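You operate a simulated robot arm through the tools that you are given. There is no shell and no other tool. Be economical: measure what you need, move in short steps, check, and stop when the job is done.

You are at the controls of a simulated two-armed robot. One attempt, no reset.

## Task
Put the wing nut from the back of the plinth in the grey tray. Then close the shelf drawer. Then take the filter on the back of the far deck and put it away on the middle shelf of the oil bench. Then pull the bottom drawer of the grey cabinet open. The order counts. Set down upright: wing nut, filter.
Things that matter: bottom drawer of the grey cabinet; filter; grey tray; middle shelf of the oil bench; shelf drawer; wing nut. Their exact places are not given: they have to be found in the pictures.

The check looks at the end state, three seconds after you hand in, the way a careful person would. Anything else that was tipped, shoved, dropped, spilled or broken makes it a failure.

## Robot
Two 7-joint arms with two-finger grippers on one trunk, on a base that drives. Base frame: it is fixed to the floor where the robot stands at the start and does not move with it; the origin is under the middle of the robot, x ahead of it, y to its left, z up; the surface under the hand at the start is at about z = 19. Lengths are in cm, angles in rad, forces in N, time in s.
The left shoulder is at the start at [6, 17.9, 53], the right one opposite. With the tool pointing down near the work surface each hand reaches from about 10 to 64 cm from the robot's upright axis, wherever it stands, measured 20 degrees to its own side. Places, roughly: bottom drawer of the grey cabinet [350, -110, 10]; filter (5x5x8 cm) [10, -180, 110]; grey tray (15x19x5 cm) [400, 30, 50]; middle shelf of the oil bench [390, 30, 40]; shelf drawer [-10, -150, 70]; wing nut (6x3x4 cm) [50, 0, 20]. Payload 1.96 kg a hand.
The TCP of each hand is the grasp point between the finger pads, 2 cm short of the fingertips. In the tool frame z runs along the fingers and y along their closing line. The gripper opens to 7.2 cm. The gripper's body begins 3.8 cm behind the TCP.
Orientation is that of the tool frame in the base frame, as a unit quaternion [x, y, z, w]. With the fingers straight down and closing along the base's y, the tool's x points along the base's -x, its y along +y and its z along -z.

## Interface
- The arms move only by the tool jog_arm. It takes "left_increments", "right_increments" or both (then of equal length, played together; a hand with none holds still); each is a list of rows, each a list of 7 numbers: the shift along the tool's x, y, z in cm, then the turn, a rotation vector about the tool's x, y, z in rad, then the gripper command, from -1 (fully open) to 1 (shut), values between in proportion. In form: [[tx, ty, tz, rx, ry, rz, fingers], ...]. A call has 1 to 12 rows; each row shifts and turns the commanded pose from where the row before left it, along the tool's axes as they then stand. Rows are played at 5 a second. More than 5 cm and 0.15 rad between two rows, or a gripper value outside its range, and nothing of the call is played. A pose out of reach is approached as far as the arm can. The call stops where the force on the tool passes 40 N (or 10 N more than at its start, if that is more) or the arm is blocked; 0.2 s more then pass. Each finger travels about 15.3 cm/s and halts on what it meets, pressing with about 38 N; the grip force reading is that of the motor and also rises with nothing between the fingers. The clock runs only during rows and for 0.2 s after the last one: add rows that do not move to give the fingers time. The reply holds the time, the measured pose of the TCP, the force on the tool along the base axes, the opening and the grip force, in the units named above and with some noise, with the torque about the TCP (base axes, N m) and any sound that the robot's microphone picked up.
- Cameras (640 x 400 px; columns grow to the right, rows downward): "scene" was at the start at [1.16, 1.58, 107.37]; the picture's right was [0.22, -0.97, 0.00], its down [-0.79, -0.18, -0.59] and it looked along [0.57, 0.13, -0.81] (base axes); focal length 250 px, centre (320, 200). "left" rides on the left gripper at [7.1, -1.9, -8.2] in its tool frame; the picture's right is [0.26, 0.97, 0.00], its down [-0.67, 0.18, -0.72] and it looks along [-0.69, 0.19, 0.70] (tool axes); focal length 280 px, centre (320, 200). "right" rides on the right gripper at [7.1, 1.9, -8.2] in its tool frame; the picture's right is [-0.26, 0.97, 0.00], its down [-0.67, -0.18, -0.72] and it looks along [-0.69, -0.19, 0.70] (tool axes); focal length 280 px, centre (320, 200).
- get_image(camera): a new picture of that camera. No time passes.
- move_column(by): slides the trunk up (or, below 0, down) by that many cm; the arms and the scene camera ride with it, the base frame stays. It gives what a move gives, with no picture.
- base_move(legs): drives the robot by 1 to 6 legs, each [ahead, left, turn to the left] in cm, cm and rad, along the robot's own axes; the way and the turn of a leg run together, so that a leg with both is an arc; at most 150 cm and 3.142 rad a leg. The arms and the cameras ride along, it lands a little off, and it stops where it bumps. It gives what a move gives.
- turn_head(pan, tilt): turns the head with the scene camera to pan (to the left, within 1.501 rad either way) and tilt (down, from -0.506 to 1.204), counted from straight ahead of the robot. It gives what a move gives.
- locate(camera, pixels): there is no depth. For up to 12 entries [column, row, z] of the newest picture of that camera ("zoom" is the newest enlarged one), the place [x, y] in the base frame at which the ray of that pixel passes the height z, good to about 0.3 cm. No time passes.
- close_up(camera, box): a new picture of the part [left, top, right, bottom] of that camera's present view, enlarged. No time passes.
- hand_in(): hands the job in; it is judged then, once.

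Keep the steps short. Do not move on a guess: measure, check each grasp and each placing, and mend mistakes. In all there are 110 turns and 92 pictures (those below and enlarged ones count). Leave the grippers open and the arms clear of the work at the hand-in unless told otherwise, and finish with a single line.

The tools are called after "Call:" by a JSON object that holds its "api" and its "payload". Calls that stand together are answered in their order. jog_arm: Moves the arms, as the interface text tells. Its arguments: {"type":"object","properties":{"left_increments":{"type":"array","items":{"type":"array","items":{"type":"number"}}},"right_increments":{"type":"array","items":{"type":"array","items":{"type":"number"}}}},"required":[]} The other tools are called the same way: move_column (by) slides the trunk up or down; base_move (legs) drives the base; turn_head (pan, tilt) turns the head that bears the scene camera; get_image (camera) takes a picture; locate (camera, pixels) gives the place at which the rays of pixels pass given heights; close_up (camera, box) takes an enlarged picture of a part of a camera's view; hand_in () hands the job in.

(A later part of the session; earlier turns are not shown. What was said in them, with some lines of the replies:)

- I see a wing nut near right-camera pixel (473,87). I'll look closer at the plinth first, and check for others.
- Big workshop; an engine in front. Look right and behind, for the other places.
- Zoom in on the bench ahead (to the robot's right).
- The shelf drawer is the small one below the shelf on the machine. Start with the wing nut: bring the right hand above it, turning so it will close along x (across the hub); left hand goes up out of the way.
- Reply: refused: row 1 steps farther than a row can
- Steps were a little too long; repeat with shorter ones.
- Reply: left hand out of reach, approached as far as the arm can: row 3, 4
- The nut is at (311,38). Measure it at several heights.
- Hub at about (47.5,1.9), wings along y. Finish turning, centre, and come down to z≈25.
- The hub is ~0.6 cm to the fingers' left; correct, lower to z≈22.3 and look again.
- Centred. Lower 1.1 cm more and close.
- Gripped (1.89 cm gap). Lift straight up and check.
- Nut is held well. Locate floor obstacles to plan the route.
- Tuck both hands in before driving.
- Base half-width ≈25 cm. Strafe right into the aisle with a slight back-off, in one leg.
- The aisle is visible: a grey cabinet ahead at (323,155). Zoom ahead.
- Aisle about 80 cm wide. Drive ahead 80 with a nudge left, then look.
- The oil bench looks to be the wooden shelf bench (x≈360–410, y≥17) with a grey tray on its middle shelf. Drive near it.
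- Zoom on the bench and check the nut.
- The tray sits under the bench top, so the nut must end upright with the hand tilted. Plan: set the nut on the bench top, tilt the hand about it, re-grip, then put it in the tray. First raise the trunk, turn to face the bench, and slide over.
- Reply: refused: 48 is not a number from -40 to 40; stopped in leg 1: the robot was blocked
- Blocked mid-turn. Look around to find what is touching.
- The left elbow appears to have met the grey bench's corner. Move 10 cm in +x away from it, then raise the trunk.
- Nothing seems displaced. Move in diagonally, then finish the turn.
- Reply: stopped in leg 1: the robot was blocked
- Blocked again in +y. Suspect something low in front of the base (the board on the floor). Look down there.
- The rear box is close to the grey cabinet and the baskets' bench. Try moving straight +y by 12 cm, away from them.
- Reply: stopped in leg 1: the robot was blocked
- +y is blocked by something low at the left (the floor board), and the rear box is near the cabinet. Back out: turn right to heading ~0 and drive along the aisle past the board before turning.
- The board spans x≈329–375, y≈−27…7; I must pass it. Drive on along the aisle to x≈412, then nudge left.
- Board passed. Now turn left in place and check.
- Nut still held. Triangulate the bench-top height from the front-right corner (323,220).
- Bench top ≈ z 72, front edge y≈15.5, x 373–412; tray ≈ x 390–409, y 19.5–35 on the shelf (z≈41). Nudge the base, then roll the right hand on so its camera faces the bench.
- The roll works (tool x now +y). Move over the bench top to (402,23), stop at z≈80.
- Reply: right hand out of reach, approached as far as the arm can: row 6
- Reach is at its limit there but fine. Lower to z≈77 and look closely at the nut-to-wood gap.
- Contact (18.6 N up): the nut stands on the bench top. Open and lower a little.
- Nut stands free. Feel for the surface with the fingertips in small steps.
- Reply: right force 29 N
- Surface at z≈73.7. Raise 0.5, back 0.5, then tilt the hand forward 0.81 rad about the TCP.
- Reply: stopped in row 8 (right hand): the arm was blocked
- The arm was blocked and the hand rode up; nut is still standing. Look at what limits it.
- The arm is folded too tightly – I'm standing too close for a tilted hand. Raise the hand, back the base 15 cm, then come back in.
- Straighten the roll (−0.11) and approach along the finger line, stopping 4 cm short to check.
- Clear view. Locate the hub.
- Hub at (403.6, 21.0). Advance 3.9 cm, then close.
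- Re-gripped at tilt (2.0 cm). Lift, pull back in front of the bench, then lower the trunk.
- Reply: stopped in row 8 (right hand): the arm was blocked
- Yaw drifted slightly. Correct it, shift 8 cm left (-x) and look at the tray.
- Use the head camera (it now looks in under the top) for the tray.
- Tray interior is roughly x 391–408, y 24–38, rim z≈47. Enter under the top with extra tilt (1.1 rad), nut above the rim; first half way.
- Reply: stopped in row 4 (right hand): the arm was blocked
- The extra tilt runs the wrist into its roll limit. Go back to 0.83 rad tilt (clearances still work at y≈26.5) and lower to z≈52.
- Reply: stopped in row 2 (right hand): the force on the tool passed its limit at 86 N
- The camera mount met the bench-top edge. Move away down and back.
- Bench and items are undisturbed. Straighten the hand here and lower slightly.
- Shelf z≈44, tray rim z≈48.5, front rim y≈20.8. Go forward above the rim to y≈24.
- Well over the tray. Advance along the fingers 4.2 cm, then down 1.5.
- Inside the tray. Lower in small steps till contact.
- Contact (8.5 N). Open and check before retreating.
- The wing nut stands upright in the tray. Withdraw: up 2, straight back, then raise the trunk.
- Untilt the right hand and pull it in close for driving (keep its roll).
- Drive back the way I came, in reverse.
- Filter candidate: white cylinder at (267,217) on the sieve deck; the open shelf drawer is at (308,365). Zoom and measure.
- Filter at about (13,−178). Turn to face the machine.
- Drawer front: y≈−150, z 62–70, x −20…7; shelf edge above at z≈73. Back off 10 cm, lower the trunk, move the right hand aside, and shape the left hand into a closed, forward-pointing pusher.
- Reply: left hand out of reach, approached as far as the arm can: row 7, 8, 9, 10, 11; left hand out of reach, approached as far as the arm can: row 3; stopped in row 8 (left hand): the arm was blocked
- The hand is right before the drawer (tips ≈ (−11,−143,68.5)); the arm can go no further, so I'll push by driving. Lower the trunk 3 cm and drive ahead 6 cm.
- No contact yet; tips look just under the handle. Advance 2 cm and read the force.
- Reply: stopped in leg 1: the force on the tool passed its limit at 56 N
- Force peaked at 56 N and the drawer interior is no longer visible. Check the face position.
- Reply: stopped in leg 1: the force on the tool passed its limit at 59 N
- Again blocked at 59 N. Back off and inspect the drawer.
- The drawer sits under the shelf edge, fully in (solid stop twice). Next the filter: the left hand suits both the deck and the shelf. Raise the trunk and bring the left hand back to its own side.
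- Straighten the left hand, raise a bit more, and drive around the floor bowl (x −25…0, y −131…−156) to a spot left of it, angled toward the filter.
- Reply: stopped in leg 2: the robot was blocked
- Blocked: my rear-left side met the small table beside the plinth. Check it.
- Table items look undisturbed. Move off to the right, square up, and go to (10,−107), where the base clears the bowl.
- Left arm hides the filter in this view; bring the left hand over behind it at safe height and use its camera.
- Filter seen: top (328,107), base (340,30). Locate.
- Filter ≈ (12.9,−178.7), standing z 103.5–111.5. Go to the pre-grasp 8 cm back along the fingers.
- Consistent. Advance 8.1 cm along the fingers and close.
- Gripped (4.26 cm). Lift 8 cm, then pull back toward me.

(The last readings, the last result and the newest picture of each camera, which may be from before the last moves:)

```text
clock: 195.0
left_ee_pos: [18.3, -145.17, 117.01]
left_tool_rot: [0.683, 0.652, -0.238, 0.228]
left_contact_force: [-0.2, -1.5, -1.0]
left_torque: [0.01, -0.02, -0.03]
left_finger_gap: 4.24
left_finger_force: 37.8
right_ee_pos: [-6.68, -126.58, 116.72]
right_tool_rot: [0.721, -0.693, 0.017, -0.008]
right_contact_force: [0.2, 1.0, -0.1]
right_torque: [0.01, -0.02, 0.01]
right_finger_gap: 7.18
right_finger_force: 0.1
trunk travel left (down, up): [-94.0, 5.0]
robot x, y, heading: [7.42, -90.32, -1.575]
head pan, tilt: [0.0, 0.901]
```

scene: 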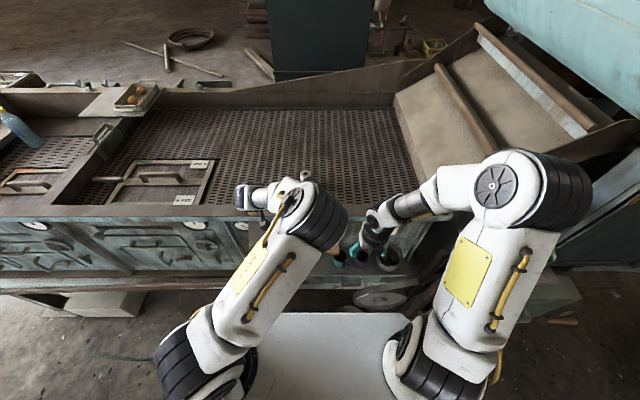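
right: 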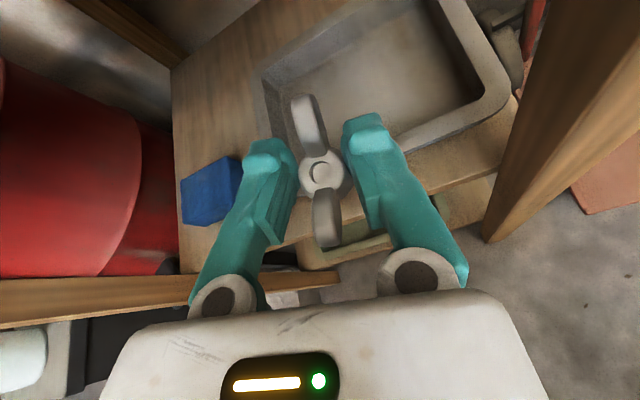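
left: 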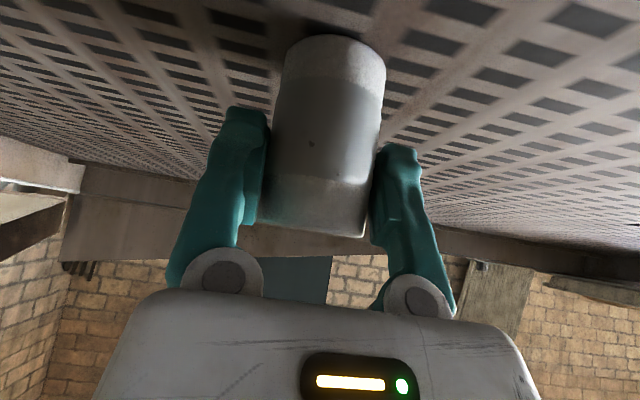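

Reverse my earlier route: shift right, turn left to face +x, enter the aisle and drive along.

Call:
{"api": "base_move", "payload": {"legs": [[0, -15, 0], [0, 0, 1.575], [0, -13, 0]]}}

Call:
{"api": "base_move", "payload": {"legs": [[40, 0, 0], [112, 3, 0]]}}

```text
clock: 201.1
left_ee_pos: [46.47, -91.06, 117.09]
left_tool_rot: [0.014, 0.943, -0.005, 0.331]
left_contact_force: [0.1, 0.7, -1.8]
left_torque: [-0.02, 0.01, -0.03]
left_finger_gap: 4.24
left_finger_force: 38.3
right_ee_pos: [28.3, -116.52, 116.95]
right_tool_rot: [0.999, 0.029, 0.008, -0.018]
right_contact_force: [-0.7, 0.4, -0.2]
right_torque: [0.02, 0.01, -0.02]
right_finger_gap: 7.22
right_finger_force: 0.1
trunk travel left (down, up): [-94.0, 5.0]
robot x, y, heading: [-7.61, -103.03, 0.012]
head pan, tilt: [0.0, 0.901]
```

```text
clock: 208.9
left_ee_pos: [197.45, -81.92, 117.34]
left_tool_rot: [0.007, 0.944, -0.003, 0.331]
left_contact_force: [0.1, -0.3, -1.6]
left_torque: [0.04, 0.06, 0.03]
left_finger_gap: 4.25
left_finger_force: 38.1
right_ee_pos: [179.56, -107.69, 116.8]
right_tool_rot: [0.999, 0.036, 0.008, -0.018]
right_contact_force: [-0.8, 0.4, -0.2]
right_torque: [-0.01, 0.01, -0.01]
right_finger_gap: 7.2
right_finger_force: 0.1
trunk travel left (down, up): [-94.0, 5.0]
robot x, y, heading: [143.62, -94.35, 0.029]
head pan, tilt: [0.0, 0.901]
```

Call:
{"api": "base_move", "payload": {"legs": [[80, 18, -0.029], [80, 19, 0], [108, 2, 0], [0, 18, 0]]}}

```text
clock: 223.6
left_ee_pos: [467.35, -24.21, 117.28]
left_tool_rot: [0.024, 0.944, -0.007, 0.33]
left_contact_force: [-0.4, -0.7, -1.3]
left_torque: [0.04, 0.01, 0.0]
left_finger_gap: 4.24
left_finger_force: 38.6
right_ee_pos: [448.71, -49.34, 116.82]
right_tool_rot: [1.0, 0.019, 0.008, -0.019]
right_contact_force: [0.3, -0.7, 0.3]
right_torque: [0.01, 0.0, -0.03]
right_finger_gap: 7.19
right_finger_force: 0.0
trunk travel left (down, up): [-94.0, 5.0]
robot x, y, heading: [412.9, -34.65, 0.002]
head pan, tilt: [0.0, 0.901]
```

Call:
{"api": "base_move", "payload": {"legs": [[0, 3.5, 0], [0, 0, 1.57], [-9, 8, 0]]}}

```text
clock: 229.0
left_ee_pos: [396.47, 15.06, 117.16]
left_tool_rot: [-0.634, 0.699, 0.222, 0.245]
left_contact_force: [0.1, 0.6, -1.8]
left_torque: [-0.03, 0.0, 0.0]
left_finger_gap: 4.23
left_finger_force: 38.9
right_ee_pos: [420.59, -4.97, 116.75]
right_tool_rot: [0.71, 0.704, -0.008, -0.018]
right_contact_force: [0.3, -0.1, 0.2]
right_torque: [-0.02, -0.01, 0.0]
right_finger_gap: 7.23
right_finger_force: 0.1
trunk travel left (down, up): [-94.0, 5.0]
robot x, y, heading: [404.76, -39.81, 1.524]
head pan, tilt: [0.0, 0.901]
```

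Correct heading, then bring the left hand to x≈384.5, y≈9 in front of the bench, and lower the trunk.

Call:
{"api": "base_move", "payload": {"legs": [[-1, 1, 0.046]]}}

Call:
{"api": "jog_arm", "payload": {"left_increments": [[1.6, 2.8, -1.25, 0, 0, 0, 1], [1.6, 2.8, -1.25, 0, 0, 0, 1], [1.6, 2.8, -1.25, 0, 0, 0, 1], [0, 0, 0, 0, 0, 0, 1]]}}

```text
clock: 229.8
left_ee_pos: [393.09, 13.63, 117.2]
left_tool_rot: [-0.65, 0.685, 0.228, 0.239]
left_contact_force: [0.7, 0.7, -1.2]
left_torque: [-0.07, 0.02, 0.02]
left_finger_gap: 4.23
left_finger_force: 38.2
right_ee_pos: [418.11, -5.07, 116.68]
right_tool_rot: [0.694, 0.72, -0.009, -0.019]
right_contact_force: [0.8, 0.5, 0.5]
right_torque: [-0.02, 0.03, 0.01]
right_finger_gap: 7.19
right_finger_force: 0.0
trunk travel left (down, up): [-94.0, 5.0]
robot x, y, heading: [403.52, -40.56, 1.567]
head pan, tilt: [0.0, 0.901]
```

```text
clock: 230.8
left_ee_pos: [383.97, 7.9, 117.29]
left_tool_rot: [-0.651, 0.684, 0.228, 0.24]
left_contact_force: [-0.1, -0.5, -1.6]
left_torque: [0.0, 0.0, -0.02]
left_finger_gap: 4.26
left_finger_force: 38.1
right_ee_pos: [417.88, -5.23, 116.83]
right_tool_rot: [0.694, 0.72, -0.007, -0.017]
right_contact_force: [-0.7, -0.6, -0.9]
right_torque: [0.01, -0.03, -0.02]
right_finger_gap: 7.17
right_finger_force: 0.0
trunk travel left (down, up): [-94.0, 5.0]
robot x, y, heading: [403.37, -41.07, 1.569]
head pan, tilt: [0.0, 0.901]
```

Call:
{"api": "move_column", "payload": {"by": -40}}

Call:
{"api": "move_column", "payload": {"by": -25}}

Call:
{"api": "turn_head", "payload": {"pan": 0.2, "tilt": 0.75}}

Call:
{"api": "close_up", "payload": {"camera": "scene", "box": [210, 160, 410, 285]}}

```text
clock: 234.6
left_ee_pos: [384.06, 7.94, 77.36]
left_tool_rot: [-0.65, 0.684, 0.228, 0.24]
left_contact_force: [0.3, -1.1, -1.1]
left_torque: [0.01, -0.04, -0.02]
left_finger_gap: 4.21
left_finger_force: 37.8
right_ee_pos: [417.76, -5.23, 76.79]
right_tool_rot: [0.694, 0.72, -0.007, -0.018]
right_contact_force: [1.4, -0.3, -0.2]
right_torque: [-0.02, 0.0, -0.01]
right_finger_gap: 7.23
right_finger_force: 0.0
trunk travel left (down, up): [-54.0, 45.0]
robot x, y, heading: [403.46, -41.28, 1.57]
head pan, tilt: [0.0, 0.901]
```

```text
clock: 237.2
left_ee_pos: [384.05, 7.96, 52.51]
left_tool_rot: [-0.65, 0.684, 0.228, 0.24]
left_contact_force: [0.9, 0.7, -1.7]
left_torque: [0.0, 0.01, 0.03]
left_finger_gap: 4.22
left_finger_force: 37.4
right_ee_pos: [417.81, -5.3, 51.74]
right_tool_rot: [0.695, 0.719, -0.007, -0.018]
right_contact_force: [0.1, 0.1, -0.2]
right_torque: [-0.02, -0.03, 0.0]
right_finger_gap: 7.18
right_finger_force: 0.0
trunk travel left (down, up): [-29.0, 70.0]
robot x, y, heading: [403.16, -40.84, 1.567]
head pan, tilt: [0.0, 0.901]
```

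```text
clock: 237.9
left_ee_pos: [384.02, 7.89, 52.34]
left_tool_rot: [-0.651, 0.684, 0.228, 0.24]
left_contact_force: [-0.6, 0.5, -1.0]
left_torque: [-0.02, -0.01, -0.01]
left_finger_gap: 4.21
left_finger_force: 38.0
right_ee_pos: [417.66, -5.3, 51.77]
right_tool_rot: [0.694, 0.719, -0.006, -0.018]
right_contact_force: [0.3, 1.0, -0.4]
right_torque: [0.0, -0.01, 0.02]
right_finger_gap: 7.19
right_finger_force: 0.0
trunk travel left (down, up): [-29.0, 70.0]
robot x, y, heading: [403.46, -40.91, 1.568]
head pan, tilt: [0.201, 0.75]
```

```text
3.20 times, centred on (310, 222) of scene
```

zoom: 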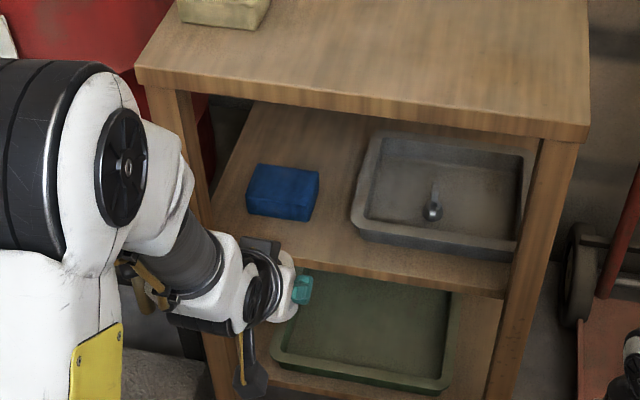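

Locate box, tray and shelf-edge points at shelf height.

Call:
{"api": "locate", "payload": {"camera": "zoom", "pixels": [[308, 221, 44], [247, 213, 44], [352, 215, 48.5], [358, 238, 44], [300, 253, 44], [400, 276, 44], [230, 228, 44], [319, 172, 49], [370, 140, 48.5]]}}

```text
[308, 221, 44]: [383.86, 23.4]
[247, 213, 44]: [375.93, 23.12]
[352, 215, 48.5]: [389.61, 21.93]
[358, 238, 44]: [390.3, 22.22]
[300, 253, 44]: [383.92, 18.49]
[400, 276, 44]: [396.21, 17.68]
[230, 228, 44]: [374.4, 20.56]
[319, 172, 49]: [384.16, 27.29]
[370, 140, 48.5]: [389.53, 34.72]
```

Free spot: TCP target (385.5, 20.7) between shelf edge, blue box and tray. Move in at 2.5 cm above the shelf.

Call:
{"api": "jog_arm", "payload": {"left_increments": [[-2.5, -0.3, 2.0, 0, 0, 0, 1], [-2.5, -0.3, 2.0, 0, 0, 0, 1], [-2.5, -0.2, 2.0, 0, 0, 0, 1], [-2.4, -0.1, 2.0, 0, 0, 0, 1], [0, 0, 0, 0, 0, 0, 1]]}}

Call:
{"api": "close_up", "payload": {"camera": "scene", "box": [250, 190, 350, 260]}}

```text
clock: 239.1
left_ee_pos: [385.48, 20.49, 52.36]
left_tool_rot: [-0.65, 0.684, 0.228, 0.239]
left_contact_force: [0.6, 0.0, -2.2]
left_torque: [0.0, 0.02, -0.02]
left_finger_gap: 4.21
left_finger_force: 37.7
right_ee_pos: [417.83, -5.19, 51.77]
right_tool_rot: [0.694, 0.72, -0.007, -0.019]
right_contact_force: [0.6, 0.5, -0.3]
right_torque: [-0.02, 0.0, 0.03]
right_finger_gap: 7.2
right_finger_force: 0.0
trunk travel left (down, up): [-29.0, 70.0]
robot x, y, heading: [403.43, -41.01, 1.569]
head pan, tilt: [0.201, 0.75]
```

```text
5.71 times, centred on (300, 225) of scene
```

zoom: 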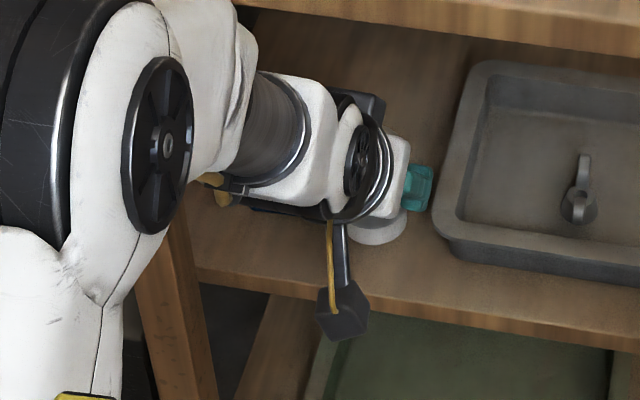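

Lower slowly: 1.8 cm, then feel.

Call:
{"api": "jog_arm", "payload": {"left_increments": [[0.6, 0, 0.75, 0, 0, 0, 1], [0.55, 0, 0.7, 0, 0, 0, 1], [0, 0, 0, 0, 0, 0, 1]]}}

Call:
{"api": "jog_arm", "payload": {"left_increments": [[0.25, 0, 0.31, 0, 0, 0, 1], [0, 0, 0, 0, 0, 0, 1]]}}

```text
clock: 239.9
left_ee_pos: [385.61, 20.8, 50.44]
left_tool_rot: [-0.651, 0.684, 0.228, 0.24]
left_contact_force: [-0.6, 0.0, -2.4]
left_torque: [-0.02, -0.03, -0.01]
left_finger_gap: 4.2
left_finger_force: 37.8
right_ee_pos: [417.76, -5.19, 51.73]
right_tool_rot: [0.694, 0.72, -0.007, -0.018]
right_contact_force: [0.2, 0.8, 0.5]
right_torque: [0.0, 0.0, -0.02]
right_finger_gap: 7.22
right_finger_force: 0.0
trunk travel left (down, up): [-29.0, 70.0]
robot x, y, heading: [403.45, -41.33, 1.568]
head pan, tilt: [0.201, 0.75]
```

```text
clock: 240.5
left_ee_pos: [385.53, 20.69, 49.89]
left_tool_rot: [-0.65, 0.685, 0.227, 0.239]
left_contact_force: [-0.5, 0.3, -1.8]
left_torque: [-0.02, -0.03, 0.03]
left_finger_gap: 4.21
left_finger_force: 37.4
right_ee_pos: [417.69, -5.28, 51.76]
right_tool_rot: [0.694, 0.72, -0.007, -0.018]
right_contact_force: [-0.8, -0.6, 0.1]
right_torque: [0.04, -0.02, 0.01]
right_finger_gap: 7.19
right_finger_force: 0.0
trunk travel left (down, up): [-29.0, 70.0]
robot x, y, heading: [403.58, -41.13, 1.567]
head pan, tilt: [0.201, 0.75]
```

Call:
{"api": "jog_arm", "payload": {"left_increments": [[0.22, 0, 0.28, 0, 0, 0, 1], [0, 0, 0, 0, 0, 0, 1]]}}

Call:
{"api": "jog_arm", "payload": {"left_increments": [[0.2, 0, 0.24, 0, 0, 0, 1], [0, 0, 0, 0, 0, 0, 1]]}}

```text
clock: 241.1
left_ee_pos: [385.55, 20.56, 49.63]
left_tool_rot: [-0.65, 0.685, 0.227, 0.24]
left_contact_force: [0.3, 0.7, -0.9]
left_torque: [0.0, 0.0, 0.03]
left_finger_gap: 4.2
left_finger_force: 37.5
right_ee_pos: [417.91, -5.3, 51.72]
right_tool_rot: [0.694, 0.72, -0.007, -0.018]
right_contact_force: [0.1, 0.1, -0.4]
right_torque: [-0.02, 0.03, 0.03]
right_finger_gap: 7.2
right_finger_force: 0.0
trunk travel left (down, up): [-29.0, 70.0]
robot x, y, heading: [403.81, -40.77, 1.567]
head pan, tilt: [0.201, 0.75]
```

```text
clock: 241.7
left_ee_pos: [385.5, 20.67, 49.46]
left_tool_rot: [-0.65, 0.684, 0.229, 0.24]
left_contact_force: [0.7, -1.0, 1.2]
left_torque: [-0.03, 0.06, 0.0]
left_finger_gap: 4.21
left_finger_force: 38.2
right_ee_pos: [417.93, -5.11, 51.85]
right_tool_rot: [0.694, 0.72, -0.007, -0.018]
right_contact_force: [-0.7, 1.1, 0.0]
right_torque: [-0.03, -0.03, -0.03]
right_finger_gap: 7.18
right_finger_force: 0.0
trunk travel left (down, up): [-29.0, 70.0]
robot x, y, heading: [403.69, -41.21, 1.569]
head pan, tilt: [0.201, 0.75]
```

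Contact beginning; one more small step.

Call:
{"api": "jog_arm", "payload": {"left_increments": [[0.13, 0, 0.16, 0, 0, 0, 1], [0, 0, 0, 0, 0, 0, 1]]}}

```text
clock: 242.3
left_ee_pos: [385.49, 20.68, 49.33]
left_tool_rot: [-0.65, 0.683, 0.23, 0.241]
left_contact_force: [-1.1, 1.1, 13.1]
left_torque: [0.11, 0.38, -0.03]
left_finger_gap: 4.19
left_finger_force: 38.0
right_ee_pos: [417.97, -5.27, 51.84]
right_tool_rot: [0.694, 0.72, -0.006, -0.018]
right_contact_force: [-0.5, 0.0, 0.3]
right_torque: [0.03, 0.01, -0.01]
right_finger_gap: 7.21
right_finger_force: 0.0
trunk travel left (down, up): [-29.0, 70.0]
robot x, y, heading: [403.7, -41.23, 1.568]
head pan, tilt: [0.201, 0.75]
```

Firm contact (13 N). Open partly, then withdraw along the fingers.

Call:
{"api": "jog_arm", "payload": {"left_increments": [[0, 0, 0, 0, 0, 0, 0.0], [0, 0, 0, 0, 0, 0, -0.3], [0, 0, 0, 0, 0, 0, -0.5], [0, 0, 0, 0, 0, 0, -0.5], [0, 0, -1.5, 0, 0, 0, -0.5], [0, 0, -2.5, 0, 0, 0, -0.5], [0, 0, -3, 0, 0, 0, -0.5], [0, 0, 0, 0, 0, 0, -0.5]]}}

Call:
{"api": "close_up", "payload": {"camera": "left", "box": [120, 0, 520, 250]}}

```text
clock: 244.1
left_ee_pos: [385.31, 16.28, 54.71]
left_tool_rot: [-0.65, 0.685, 0.227, 0.24]
left_contact_force: [0.4, -0.3, -0.3]
left_torque: [-0.03, -0.01, 0.0]
left_finger_gap: 5.38
left_finger_force: 0.0
right_ee_pos: [417.84, -5.31, 51.87]
right_tool_rot: [0.694, 0.72, -0.006, -0.019]
right_contact_force: [0.0, -0.2, 0.2]
right_torque: [0.0, 0.0, -0.03]
right_finger_gap: 7.18
right_finger_force: 0.1
trunk travel left (down, up): [-29.0, 70.0]
robot x, y, heading: [403.83, -40.97, 1.567]
head pan, tilt: [0.201, 0.75]
```

```text
1.60 times, centred on (320, 125) of left
```

zoom: 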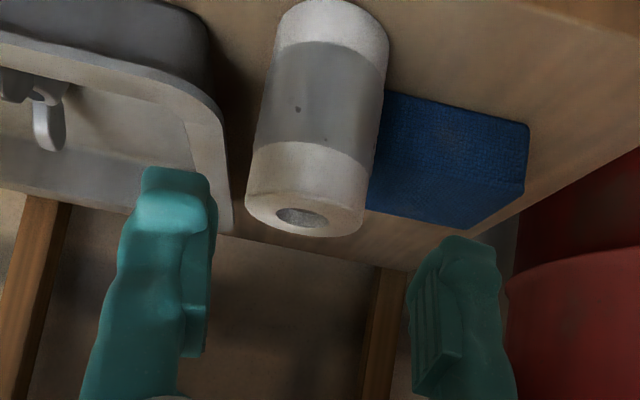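

The filter stands upright on the middle shelf. Withdraw, raise the trunk, and tuck the left hand.

Call:
{"api": "jog_arm", "payload": {"left_increments": [[3.2, 0, -2.5, 0, 0, 0, -0.5], [3.2, 0, -2.5, 0, 0, 0, -0.5], [0, 0, 0, 0, 0, 0, -1]]}}

Call:
{"api": "move_column", "payload": {"by": 38}}

Call:
{"api": "jog_arm", "payload": {"left_increments": [[0, 0, 0, 0, 0.13, 0, -1], [0, 0, 0, 0, 0.13, 0, -1], [0, 0, 0, 0, 0.13, 0, -1], [0, 0, 0, 0, 0.13, 0, -1], [0, 0, 0, 0, 0.13, 0, -1], [4, 0, 0, 0, 0, 0, -1], [4, 0, 0, 0, 0, 0, -1], [4, 0, 0, 0, 0, 0, -1], [3, 0, 0, 0, 0, 0, -1]]}}

Call:
{"api": "base_move", "payload": {"legs": [[10, -8, 0], [0, 0, -1.57], [0, -21, 0], [-75, 0, 0], [-55, 0, 0]]}}

```text
clock: 244.9
left_ee_pos: [384.94, 8.03, 54.58]
left_tool_rot: [-0.65, 0.684, 0.228, 0.239]
left_contact_force: [-0.5, -0.5, -0.5]
left_torque: [0.02, -0.03, 0.05]
left_finger_gap: 7.21
left_finger_force: 0.1
right_ee_pos: [417.8, -5.21, 51.8]
right_tool_rot: [0.694, 0.72, -0.008, -0.017]
right_contact_force: [-0.9, -0.1, -0.3]
right_torque: [-0.02, -0.02, -0.03]
right_finger_gap: 7.21
right_finger_force: 0.1
trunk travel left (down, up): [-29.0, 70.0]
robot x, y, heading: [403.31, -41.22, 1.567]
head pan, tilt: [0.201, 0.75]
```

```text
clock: 248.6
left_ee_pos: [385.01, 7.98, 92.58]
left_tool_rot: [-0.65, 0.684, 0.228, 0.241]
left_contact_force: [-0.6, -0.1, 0.7]
left_torque: [0.0, -0.03, -0.01]
left_finger_gap: 7.21
left_finger_force: 0.1
right_ee_pos: [417.75, -5.19, 89.76]
right_tool_rot: [0.694, 0.72, -0.008, -0.017]
right_contact_force: [0.6, 0.5, -0.3]
right_torque: [0.04, 0.03, 0.01]
right_finger_gap: 7.19
right_finger_force: 0.0
trunk travel left (down, up): [-67.0, 32.0]
robot x, y, heading: [403.7, -40.95, 1.571]
head pan, tilt: [0.201, 0.75]
```

```text
clock: 250.6
left_ee_pos: [384.13, -6.96, 92.26]
left_tool_rot: [-0.689, 0.725, 0.009, 0.009]
left_contact_force: [-0.2, -0.6, 0.2]
left_torque: [-0.01, 0.02, 0.0]
left_finger_gap: 7.21
left_finger_force: 0.0
right_ee_pos: [417.93, -5.36, 89.83]
right_tool_rot: [0.694, 0.72, -0.007, -0.018]
right_contact_force: [-0.1, 0.2, -0.2]
right_torque: [0.0, -0.01, -0.02]
right_finger_gap: 7.22
right_finger_force: 0.1
trunk travel left (down, up): [-67.0, 32.0]
robot x, y, heading: [403.65, -40.91, 1.567]
head pan, tilt: [0.201, 0.75]
```

```text
clock: 263.3
left_ee_pos: [316.09, -34.48, 92.33]
left_tool_rot: [0.015, 1.0, 0.0, 0.012]
left_contact_force: [-0.2, -0.2, -0.4]
left_torque: [0.01, -0.06, 0.05]
left_finger_gap: 7.23
left_finger_force: 0.1
right_ee_pos: [318.45, -68.33, 89.87]
right_tool_rot: [0.999, 0.03, 0.008, -0.018]
right_contact_force: [-0.2, -0.5, 0.2]
right_torque: [0.02, -0.03, -0.03]
right_finger_gap: 7.21
right_finger_force: 0.1
trunk travel left (down, up): [-67.0, 32.0]
robot x, y, heading: [282.36, -54.54, 0.017]
head pan, tilt: [0.201, 0.75]
```

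Go in front of the grey cabinet, about 75 cm away, and look.

Call:
{"api": "base_move", "payload": {"legs": [[-12, -52, -0.017]]}}

Call:
{"api": "turn_head", "payload": {"pan": -0.05, "tilt": 0.95}}

Call:
{"api": "get_image", "payload": {"camera": "scene"}}

```text
clock: 266.5
left_ee_pos: [304.7, -90.01, 92.35]
left_tool_rot: [0.026, 1.0, -0.001, 0.012]
left_contact_force: [0.5, -0.4, -0.1]
left_torque: [0.0, 0.03, 0.02]
left_finger_gap: 7.15
left_finger_force: 0.1
right_ee_pos: [306.41, -123.75, 89.83]
right_tool_rot: [1.0, 0.019, 0.008, -0.018]
right_contact_force: [1.0, 0.8, -0.7]
right_torque: [-0.01, -0.01, 0.0]
right_finger_gap: 7.22
right_finger_force: 0.1
trunk travel left (down, up): [-67.0, 32.0]
robot x, y, heading: [270.81, -109.02, 0.003]
head pan, tilt: [0.201, 0.75]
```

```text
clock: 267.3
left_ee_pos: [304.89, -89.92, 92.18]
left_tool_rot: [0.025, 1.0, -0.001, 0.012]
left_contact_force: [-0.6, -1.1, -0.1]
left_torque: [0.0, 0.0, 0.01]
left_finger_gap: 7.17
left_finger_force: 0.0
right_ee_pos: [306.45, -123.71, 89.85]
right_tool_rot: [1.0, 0.018, 0.008, -0.018]
right_contact_force: [1.0, 0.1, -0.1]
right_torque: [-0.05, 0.0, 0.01]
right_finger_gap: 7.22
right_finger_force: 0.1
trunk travel left (down, up): [-67.0, 32.0]
robot x, y, heading: [270.95, -109.55, -0.0]
head pan, tilt: [-0.051, 0.949]
```

```text
9 pictures are left
```

scene: 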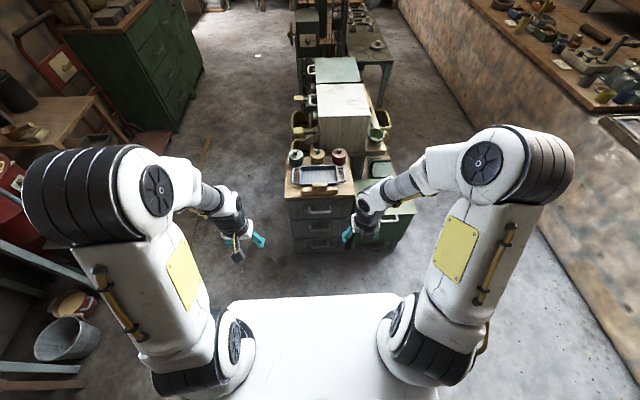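

Call:
{"api": "close_up", "payload": {"camera": "scene", "box": [272, 180, 368, 260]}}

```text
5.00 times, centred on (320, 220) of scene
```

zoom: 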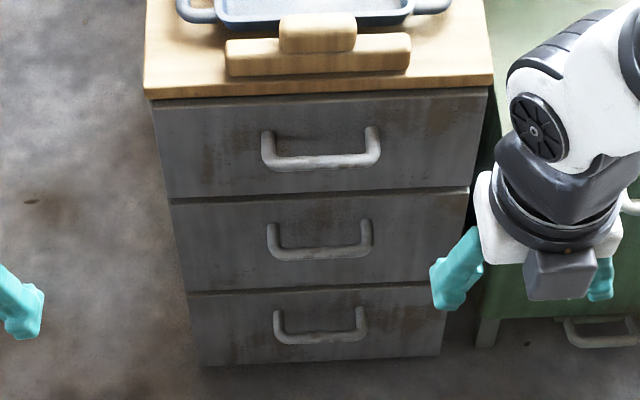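

Call:
{"api": "locate", "payload": {"camera": "zoom", "pixels": [[205, 366, 0], [440, 356, 0], [205, 366, 3], [190, 293, 20], [190, 293, 22], [171, 200, 41], [278, 312, 14], [362, 308, 14], [320, 340, 12], [320, 340, 14], [320, 340, 10], [155, 103, 60]]}}

```text
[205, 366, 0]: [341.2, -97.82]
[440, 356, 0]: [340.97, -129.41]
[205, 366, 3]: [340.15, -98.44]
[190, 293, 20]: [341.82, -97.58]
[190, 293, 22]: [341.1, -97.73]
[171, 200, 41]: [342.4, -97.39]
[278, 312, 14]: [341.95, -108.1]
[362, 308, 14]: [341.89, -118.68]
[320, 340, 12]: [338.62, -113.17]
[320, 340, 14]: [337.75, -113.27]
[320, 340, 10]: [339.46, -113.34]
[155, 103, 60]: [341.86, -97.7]
```

Handle bar of the bottom drawer ≈ (337.5, −113.3, 14.7), sticking out 4 cm from the face at x≈341.5. Plan: right hand, fingers tilted forward, clamping the bar from above/below. Position the base, lower the trunk, and roll the right hand a quarter turn back.

Call:
{"api": "base_move", "payload": {"legs": [[13, 4, 0]]}}

Call:
{"api": "move_column", "payload": {"by": -40}}

Call:
{"api": "move_column", "payload": {"by": -15}}

Call:
{"api": "jog_arm", "payload": {"right_increments": [[0, 0, 0, 0, 0, 0.14, -1], [0, 0, 0, 0, 0, 0.14, -1], [0, 0, 0, 0, 0, 0.14, -1], [0, 0, 0, 0, 0, 0.14, -1], [0, 0, 0, 0, 0, 0.14, -1], [0, 0, 0, 0, 0, 0.14, -1], [0, 0, 0, 0, 0, 0.14, -1], [0, 0, 0, 0, 0, 0.14, -1], [0, 0, 0, 0, 0, 0.14, -1], [0, 0, 0, 0, 0, 0.14, -1], [0, 0, 0, 0, 0, 0.14, -1], [0, 0, 0, 0, 0, 0, -1]]}}

```text
clock: 268.6
left_ee_pos: [317.97, -85.89, 92.26]
left_tool_rot: [0.026, 1.0, 0.0, 0.012]
left_contact_force: [0.8, -0.1, -1.3]
left_torque: [-0.02, 0.01, 0.0]
left_finger_gap: 7.19
left_finger_force: 0.0
right_ee_pos: [319.4, -119.69, 89.7]
right_tool_rot: [1.0, 0.019, 0.007, -0.018]
right_contact_force: [-0.5, 0.1, -0.3]
right_torque: [0.0, 0.0, -0.02]
right_finger_gap: 7.18
right_finger_force: 0.1
trunk travel left (down, up): [-67.0, 32.0]
robot x, y, heading: [283.7, -104.85, -0.006]
head pan, tilt: [-0.051, 0.949]
```

```text
clock: 272.4
left_ee_pos: [317.98, -85.99, 52.31]
left_tool_rot: [0.026, 1.0, 0.0, 0.012]
left_contact_force: [-0.3, -0.3, 0.1]
left_torque: [0.03, 0.0, 0.02]
left_finger_gap: 7.2
left_finger_force: 0.0
right_ee_pos: [319.6, -119.71, 49.86]
right_tool_rot: [1.0, 0.018, 0.008, -0.018]
right_contact_force: [-0.7, 0.2, -1.4]
right_torque: [-0.01, -0.03, -0.01]
right_finger_gap: 7.19
right_finger_force: 0.2
trunk travel left (down, up): [-27.0, 72.0]
robot x, y, heading: [283.53, -105.48, -0.003]
head pan, tilt: [-0.051, 0.949]
```

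```text
clock: 274.2
left_ee_pos: [317.94, -85.94, 37.29]
left_tool_rot: [0.026, 1.0, 0.0, 0.013]
left_contact_force: [0.0, -0.2, -0.3]
left_torque: [0.03, -0.02, -0.03]
left_finger_gap: 7.21
left_finger_force: 0.1
right_ee_pos: [319.44, -119.83, 34.89]
right_tool_rot: [1.0, 0.019, 0.008, -0.018]
right_contact_force: [0.8, 0.3, 0.2]
right_torque: [0.03, -0.02, -0.01]
right_finger_gap: 7.19
right_finger_force: 0.1
trunk travel left (down, up): [-12.0, 87.0]
robot x, y, heading: [283.53, -105.43, -0.002]
head pan, tilt: [-0.051, 0.949]
```

```text
clock: 276.8
left_ee_pos: [318.04, -85.92, 37.26]
left_tool_rot: [0.026, 1.0, 0.001, 0.012]
left_contact_force: [-0.2, 0.0, -0.3]
left_torque: [0.0, 0.04, 0.0]
left_finger_gap: 7.23
left_finger_force: 0.1
right_ee_pos: [319.54, -119.75, 34.88]
right_tool_rot: [0.73, -0.683, -0.007, -0.019]
right_contact_force: [0.7, -0.3, -0.2]
right_torque: [0.04, 0.04, 0.01]
right_finger_gap: 7.2
right_finger_force: 0.1
trunk travel left (down, up): [-12.0, 87.0]
robot x, y, heading: [283.89, -105.28, -0.006]
head pan, tilt: [-0.051, 0.949]
```

Now move to in front of the handle, down, and tilt forward about the tool x axis, fingers half open.

Call:
{"api": "jog_arm", "payload": {"right_increments": [[-2.2, -3.7, 0, 0, 0, 0.066, -0.22], [-2.2, -3.7, 0, 0, 0, 0, -0.22], [-2.1, -3.6, 0, 0, 0, 0, -0.22], [0, 0, 3.6, 0, 0, 0, -0.22], [0, 0, 3.6, 0, 0, 0, -0.22], [0, 0, 3.6, 0, 0, 0, -0.22], [0, 0, 3.0, 0.15, 0, 0, -0.22], [0, 0, 0, 0.15, 0, 0, -0.22], [0, 0, 0, 0.15, 0, 0, -0.22], [0, 0, 0, 0.15, 0, 0, -0.22], [0, 0, 0, 0.15, 0, 0, -0.22], [0, 0, 0, 0.15, 0, 0, -0.22]]}}

```text
clock: 279.4
left_ee_pos: [317.77, -85.99, 37.25]
left_tool_rot: [0.027, 1.0, 0.0, 0.011]
left_contact_force: [0.1, 0.6, -0.1]
left_torque: [0.04, -0.01, -0.02]
left_finger_gap: 7.19
left_finger_force: 0.0
right_ee_pos: [330.62, -112.48, 21.4]
right_tool_rot: [-0.629, 0.639, -0.302, 0.325]
right_contact_force: [-0.6, 0.7, -0.7]
right_torque: [0.0, 0.01, -0.01]
right_finger_gap: 4.38
right_finger_force: 0.1
trunk travel left (down, up): [-12.0, 87.0]
robot x, y, heading: [283.41, -105.24, -0.01]
head pan, tilt: [-0.051, 0.949]
```

Orientation is right. Check with the hand camera.

Call:
{"api": "get_image", "payload": {"camera": "right"}}

```text
7 pictures are left
```

right: 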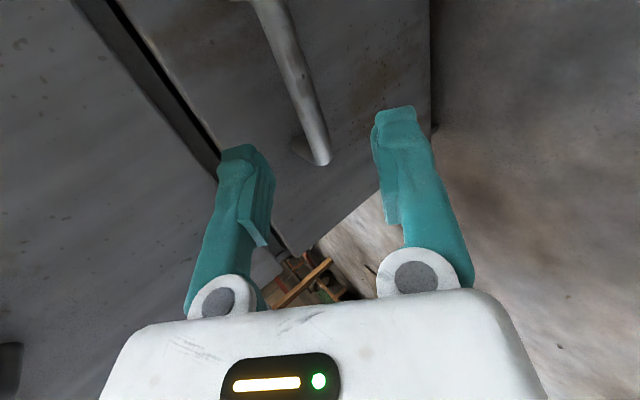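

Call:
{"api": "locate", "payload": {"camera": "right", "pixels": [[312, 130, 14.7], [295, 80, 14.7], [280, 35, 14.7], [295, 80, 13.5], [295, 80, 16], [318, 158, 14.7]]}}

```text
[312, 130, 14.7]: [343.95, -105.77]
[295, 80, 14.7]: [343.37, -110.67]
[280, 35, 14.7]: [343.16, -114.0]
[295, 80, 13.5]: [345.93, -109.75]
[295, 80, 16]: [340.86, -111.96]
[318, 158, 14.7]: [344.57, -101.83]
```

The bar looks to be at about (337.1, z 18.0). Shift 1.3 cm toward it, advance 4 cm, and look again.

Call:
{"api": "jog_arm", "payload": {"right_increments": [[0, -1.3, 2, 0, 0, 0, -0.22], [0, 0, 2, 0, 0, 0, -0.22], [0, 0, 0, 0, 0, 0, -0.22]]}}

Call:
{"api": "get_image", "payload": {"camera": "right"}}

```text
clock: 280.2
left_ee_pos: [317.99, -86.01, 37.21]
left_tool_rot: [0.026, 1.0, 0.0, 0.012]
left_contact_force: [-0.3, -0.5, -1.3]
left_torque: [0.01, -0.02, 0.01]
left_finger_gap: 7.19
left_finger_force: 0.0
right_ee_pos: [334.74, -112.31, 19.95]
right_tool_rot: [-0.629, 0.64, -0.301, 0.324]
right_contact_force: [0.1, -0.4, 0.4]
right_torque: [-0.02, -0.01, 0.0]
right_finger_gap: 4.39
right_finger_force: 0.0
trunk travel left (down, up): [-12.0, 87.0]
robot x, y, heading: [283.84, -105.46, -0.005]
head pan, tilt: [-0.051, 0.949]
```

```text
6 pictures are left
```

right: 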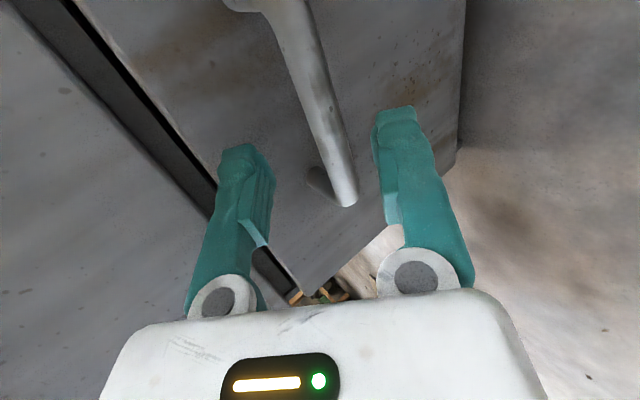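

Bar is between the fingers. Advance 2.4 cm with a 0.4 cm correction, and close.

Call:
{"api": "jog_arm", "payload": {"right_increments": [[0, 0.4, 1.2, 0, 0, 0, -0.22], [0, 0, 1.2, 0, 0, 0, -0.22], [0, 0, 0, 0, 0, 0, -0.22], [0, 0, 0, 0, 0, 0, 0.4], [0, 0, 0, 0, 0, 0, 1], [0, 0, 0, 0, 0, 0, 1]]}}

Call:
{"api": "get_image", "payload": {"camera": "right"}}

```text
clock: 281.6
left_ee_pos: [317.98, -85.95, 37.22]
left_tool_rot: [0.026, 1.0, -0.001, 0.011]
left_contact_force: [-0.2, 0.1, 0.7]
left_torque: [-0.01, -0.03, 0.01]
left_finger_gap: 7.23
left_finger_force: 0.2
right_ee_pos: [336.17, -112.28, 18.11]
right_tool_rot: [-0.63, 0.64, -0.299, 0.322]
right_contact_force: [-8.5, 0.8, -12.3]
right_torque: [-0.54, 0.05, 0.46]
right_finger_gap: 0.64
right_finger_force: 34.7
trunk travel left (down, up): [-12.0, 87.0]
robot x, y, heading: [283.58, -105.33, -0.001]
head pan, tilt: [-0.051, 0.949]
```

```text
5 pictures are left
```

right: 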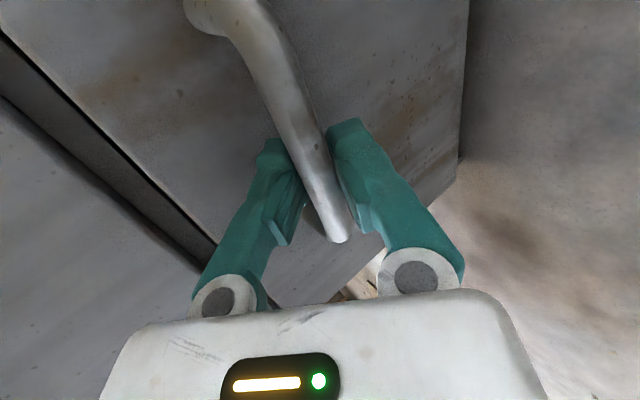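

Bar clamped. Pull by backing the base 6 cm.

Call:
{"api": "base_move", "payload": {"legs": [[-6, 0, 0]]}}

```text
clock: 282.5
left_ee_pos: [311.97, -86.0, 37.27]
left_tool_rot: [0.026, 1.0, 0.0, 0.012]
left_contact_force: [0.1, -0.3, -0.3]
left_torque: [0.04, 0.0, 0.04]
left_finger_gap: 7.2
left_finger_force: 0.2
right_ee_pos: [330.27, -112.27, 18.08]
right_tool_rot: [-0.63, 0.64, -0.299, 0.322]
right_contact_force: [-0.2, 0.6, -25.5]
right_torque: [-0.53, 0.06, 0.37]
right_finger_gap: 0.64
right_finger_force: 34.8
trunk travel left (down, up): [-12.0, 87.0]
robot x, y, heading: [277.63, -105.27, -0.003]
head pan, tilt: [-0.051, 0.949]
5 turns are left
```

Grip held; the drawer is coming. Pull 11 cm more and check.

Call:
{"api": "base_move", "payload": {"legs": [[-11, 0, 0]]}}

Call:
{"api": "get_image", "payload": {"camera": "scene"}}

```text
clock: 283.7
left_ee_pos: [301.09, -86.06, 37.17]
left_tool_rot: [0.028, 1.0, 0.0, 0.011]
left_contact_force: [-1.3, 0.0, -0.9]
left_torque: [0.01, -0.03, 0.02]
left_finger_gap: 7.19
left_finger_force: 0.0
right_ee_pos: [319.09, -112.18, 18.05]
right_tool_rot: [-0.63, 0.64, -0.299, 0.322]
right_contact_force: [-0.6, 11.0, -21.2]
right_torque: [-0.44, 0.05, 0.42]
right_finger_gap: 0.66
right_finger_force: 34.6
trunk travel left (down, up): [-12.0, 87.0]
robot x, y, heading: [266.79, -104.88, -0.01]
head pan, tilt: [-0.051, 0.949]
```

```text
4 pictures are left
4 turns are left
```

scene: 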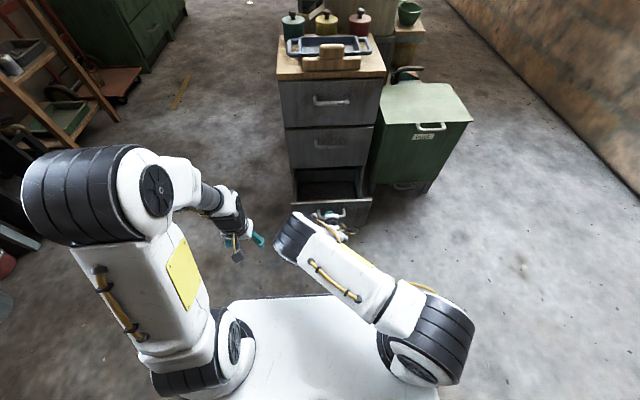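

Drawer is open about 17 cm. Release the bar, withdraw along the fingers, then back away.

Call:
{"api": "jog_arm", "payload": {"right_increments": [[0, 0, 0, 0, 0, 0, 0.3], [0, 0, 0, 0, 0, 0, -0.15], [0, 0, 0, 0, 0, 0, -0.15], [0, 0, 0, 0, 0, 0, -0.15], [0, 0, -1.5, 0, 0, 0, -0.15], [0, 0, -2.5, 0, 0, 0, -0.15], [0, 0, -2.5, 0, 0, 0, -0.15], [0, 0, 0, 0, 0, 0, -1], [0, 0, 0, 0, 0, 0, -1]]}}

Call:
{"api": "base_move", "payload": {"legs": [[-14, 0, 0]]}}

Call:
{"api": "get_image", "payload": {"camera": "scene"}}

```text
clock: 285.7
left_ee_pos: [301.02, -86.01, 37.38]
left_tool_rot: [0.029, 1.0, 0.0, 0.012]
left_contact_force: [-0.3, 0.7, -0.1]
left_torque: [0.0, -0.02, 0.01]
left_finger_gap: 7.18
left_finger_force: 0.1
right_ee_pos: [314.02, -112.26, 22.29]
right_tool_rot: [-0.629, 0.64, -0.3, 0.323]
right_contact_force: [-0.1, 0.8, -0.4]
right_torque: [0.02, 0.01, 0.0]
right_finger_gap: 7.18
right_finger_force: 0.0
trunk travel left (down, up): [-12.0, 87.0]
robot x, y, heading: [266.54, -105.3, -0.005]
head pan, tilt: [-0.051, 0.949]
```

```text
clock: 287.1
left_ee_pos: [287.31, -86.1, 37.21]
left_tool_rot: [0.03, 0.999, -0.002, 0.012]
left_contact_force: [0.6, -0.8, -0.1]
left_torque: [0.0, 0.0, 0.03]
left_finger_gap: 7.21
left_finger_force: 0.2
right_ee_pos: [300.32, -112.43, 22.31]
right_tool_rot: [-0.627, 0.642, -0.301, 0.322]
right_contact_force: [-0.4, -0.6, 1.1]
right_torque: [0.0, 0.01, 0.0]
right_finger_gap: 7.2
right_finger_force: 0.1
trunk travel left (down, up): [-12.0, 87.0]
robot x, y, heading: [253.19, -104.86, -0.013]
head pan, tilt: [-0.051, 0.949]
```

```text
3 pictures are left
3 turns are left
```

scene: 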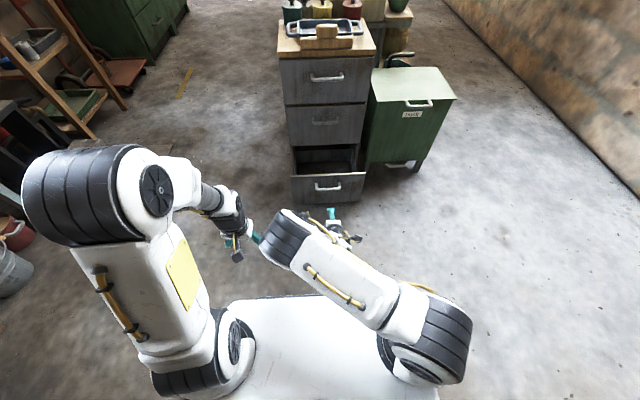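

The bottom drawer of the grey cabinet is open, both grippers are open and both arms are clear. Handing in.

Call:
{"api": "hand_in", "payload": {}}

```text
The job is handed in.
```

I did all four steps in order and handed the job in: the wing nut stands upright in the grey tray, the shelf drawer is closed, the filter stands upright on the oil bench's middle shelf, and the grey cabinet's bottom drawer is open about 17 cm. I judged the shelf drawer closed from a solid stop on two pushes and a close-up. On the way the robot bumped the floor board, the small table and the oil bench's top edge (86 N). Nothing looked displaced on the table or bench; I never checked the board afterwards.
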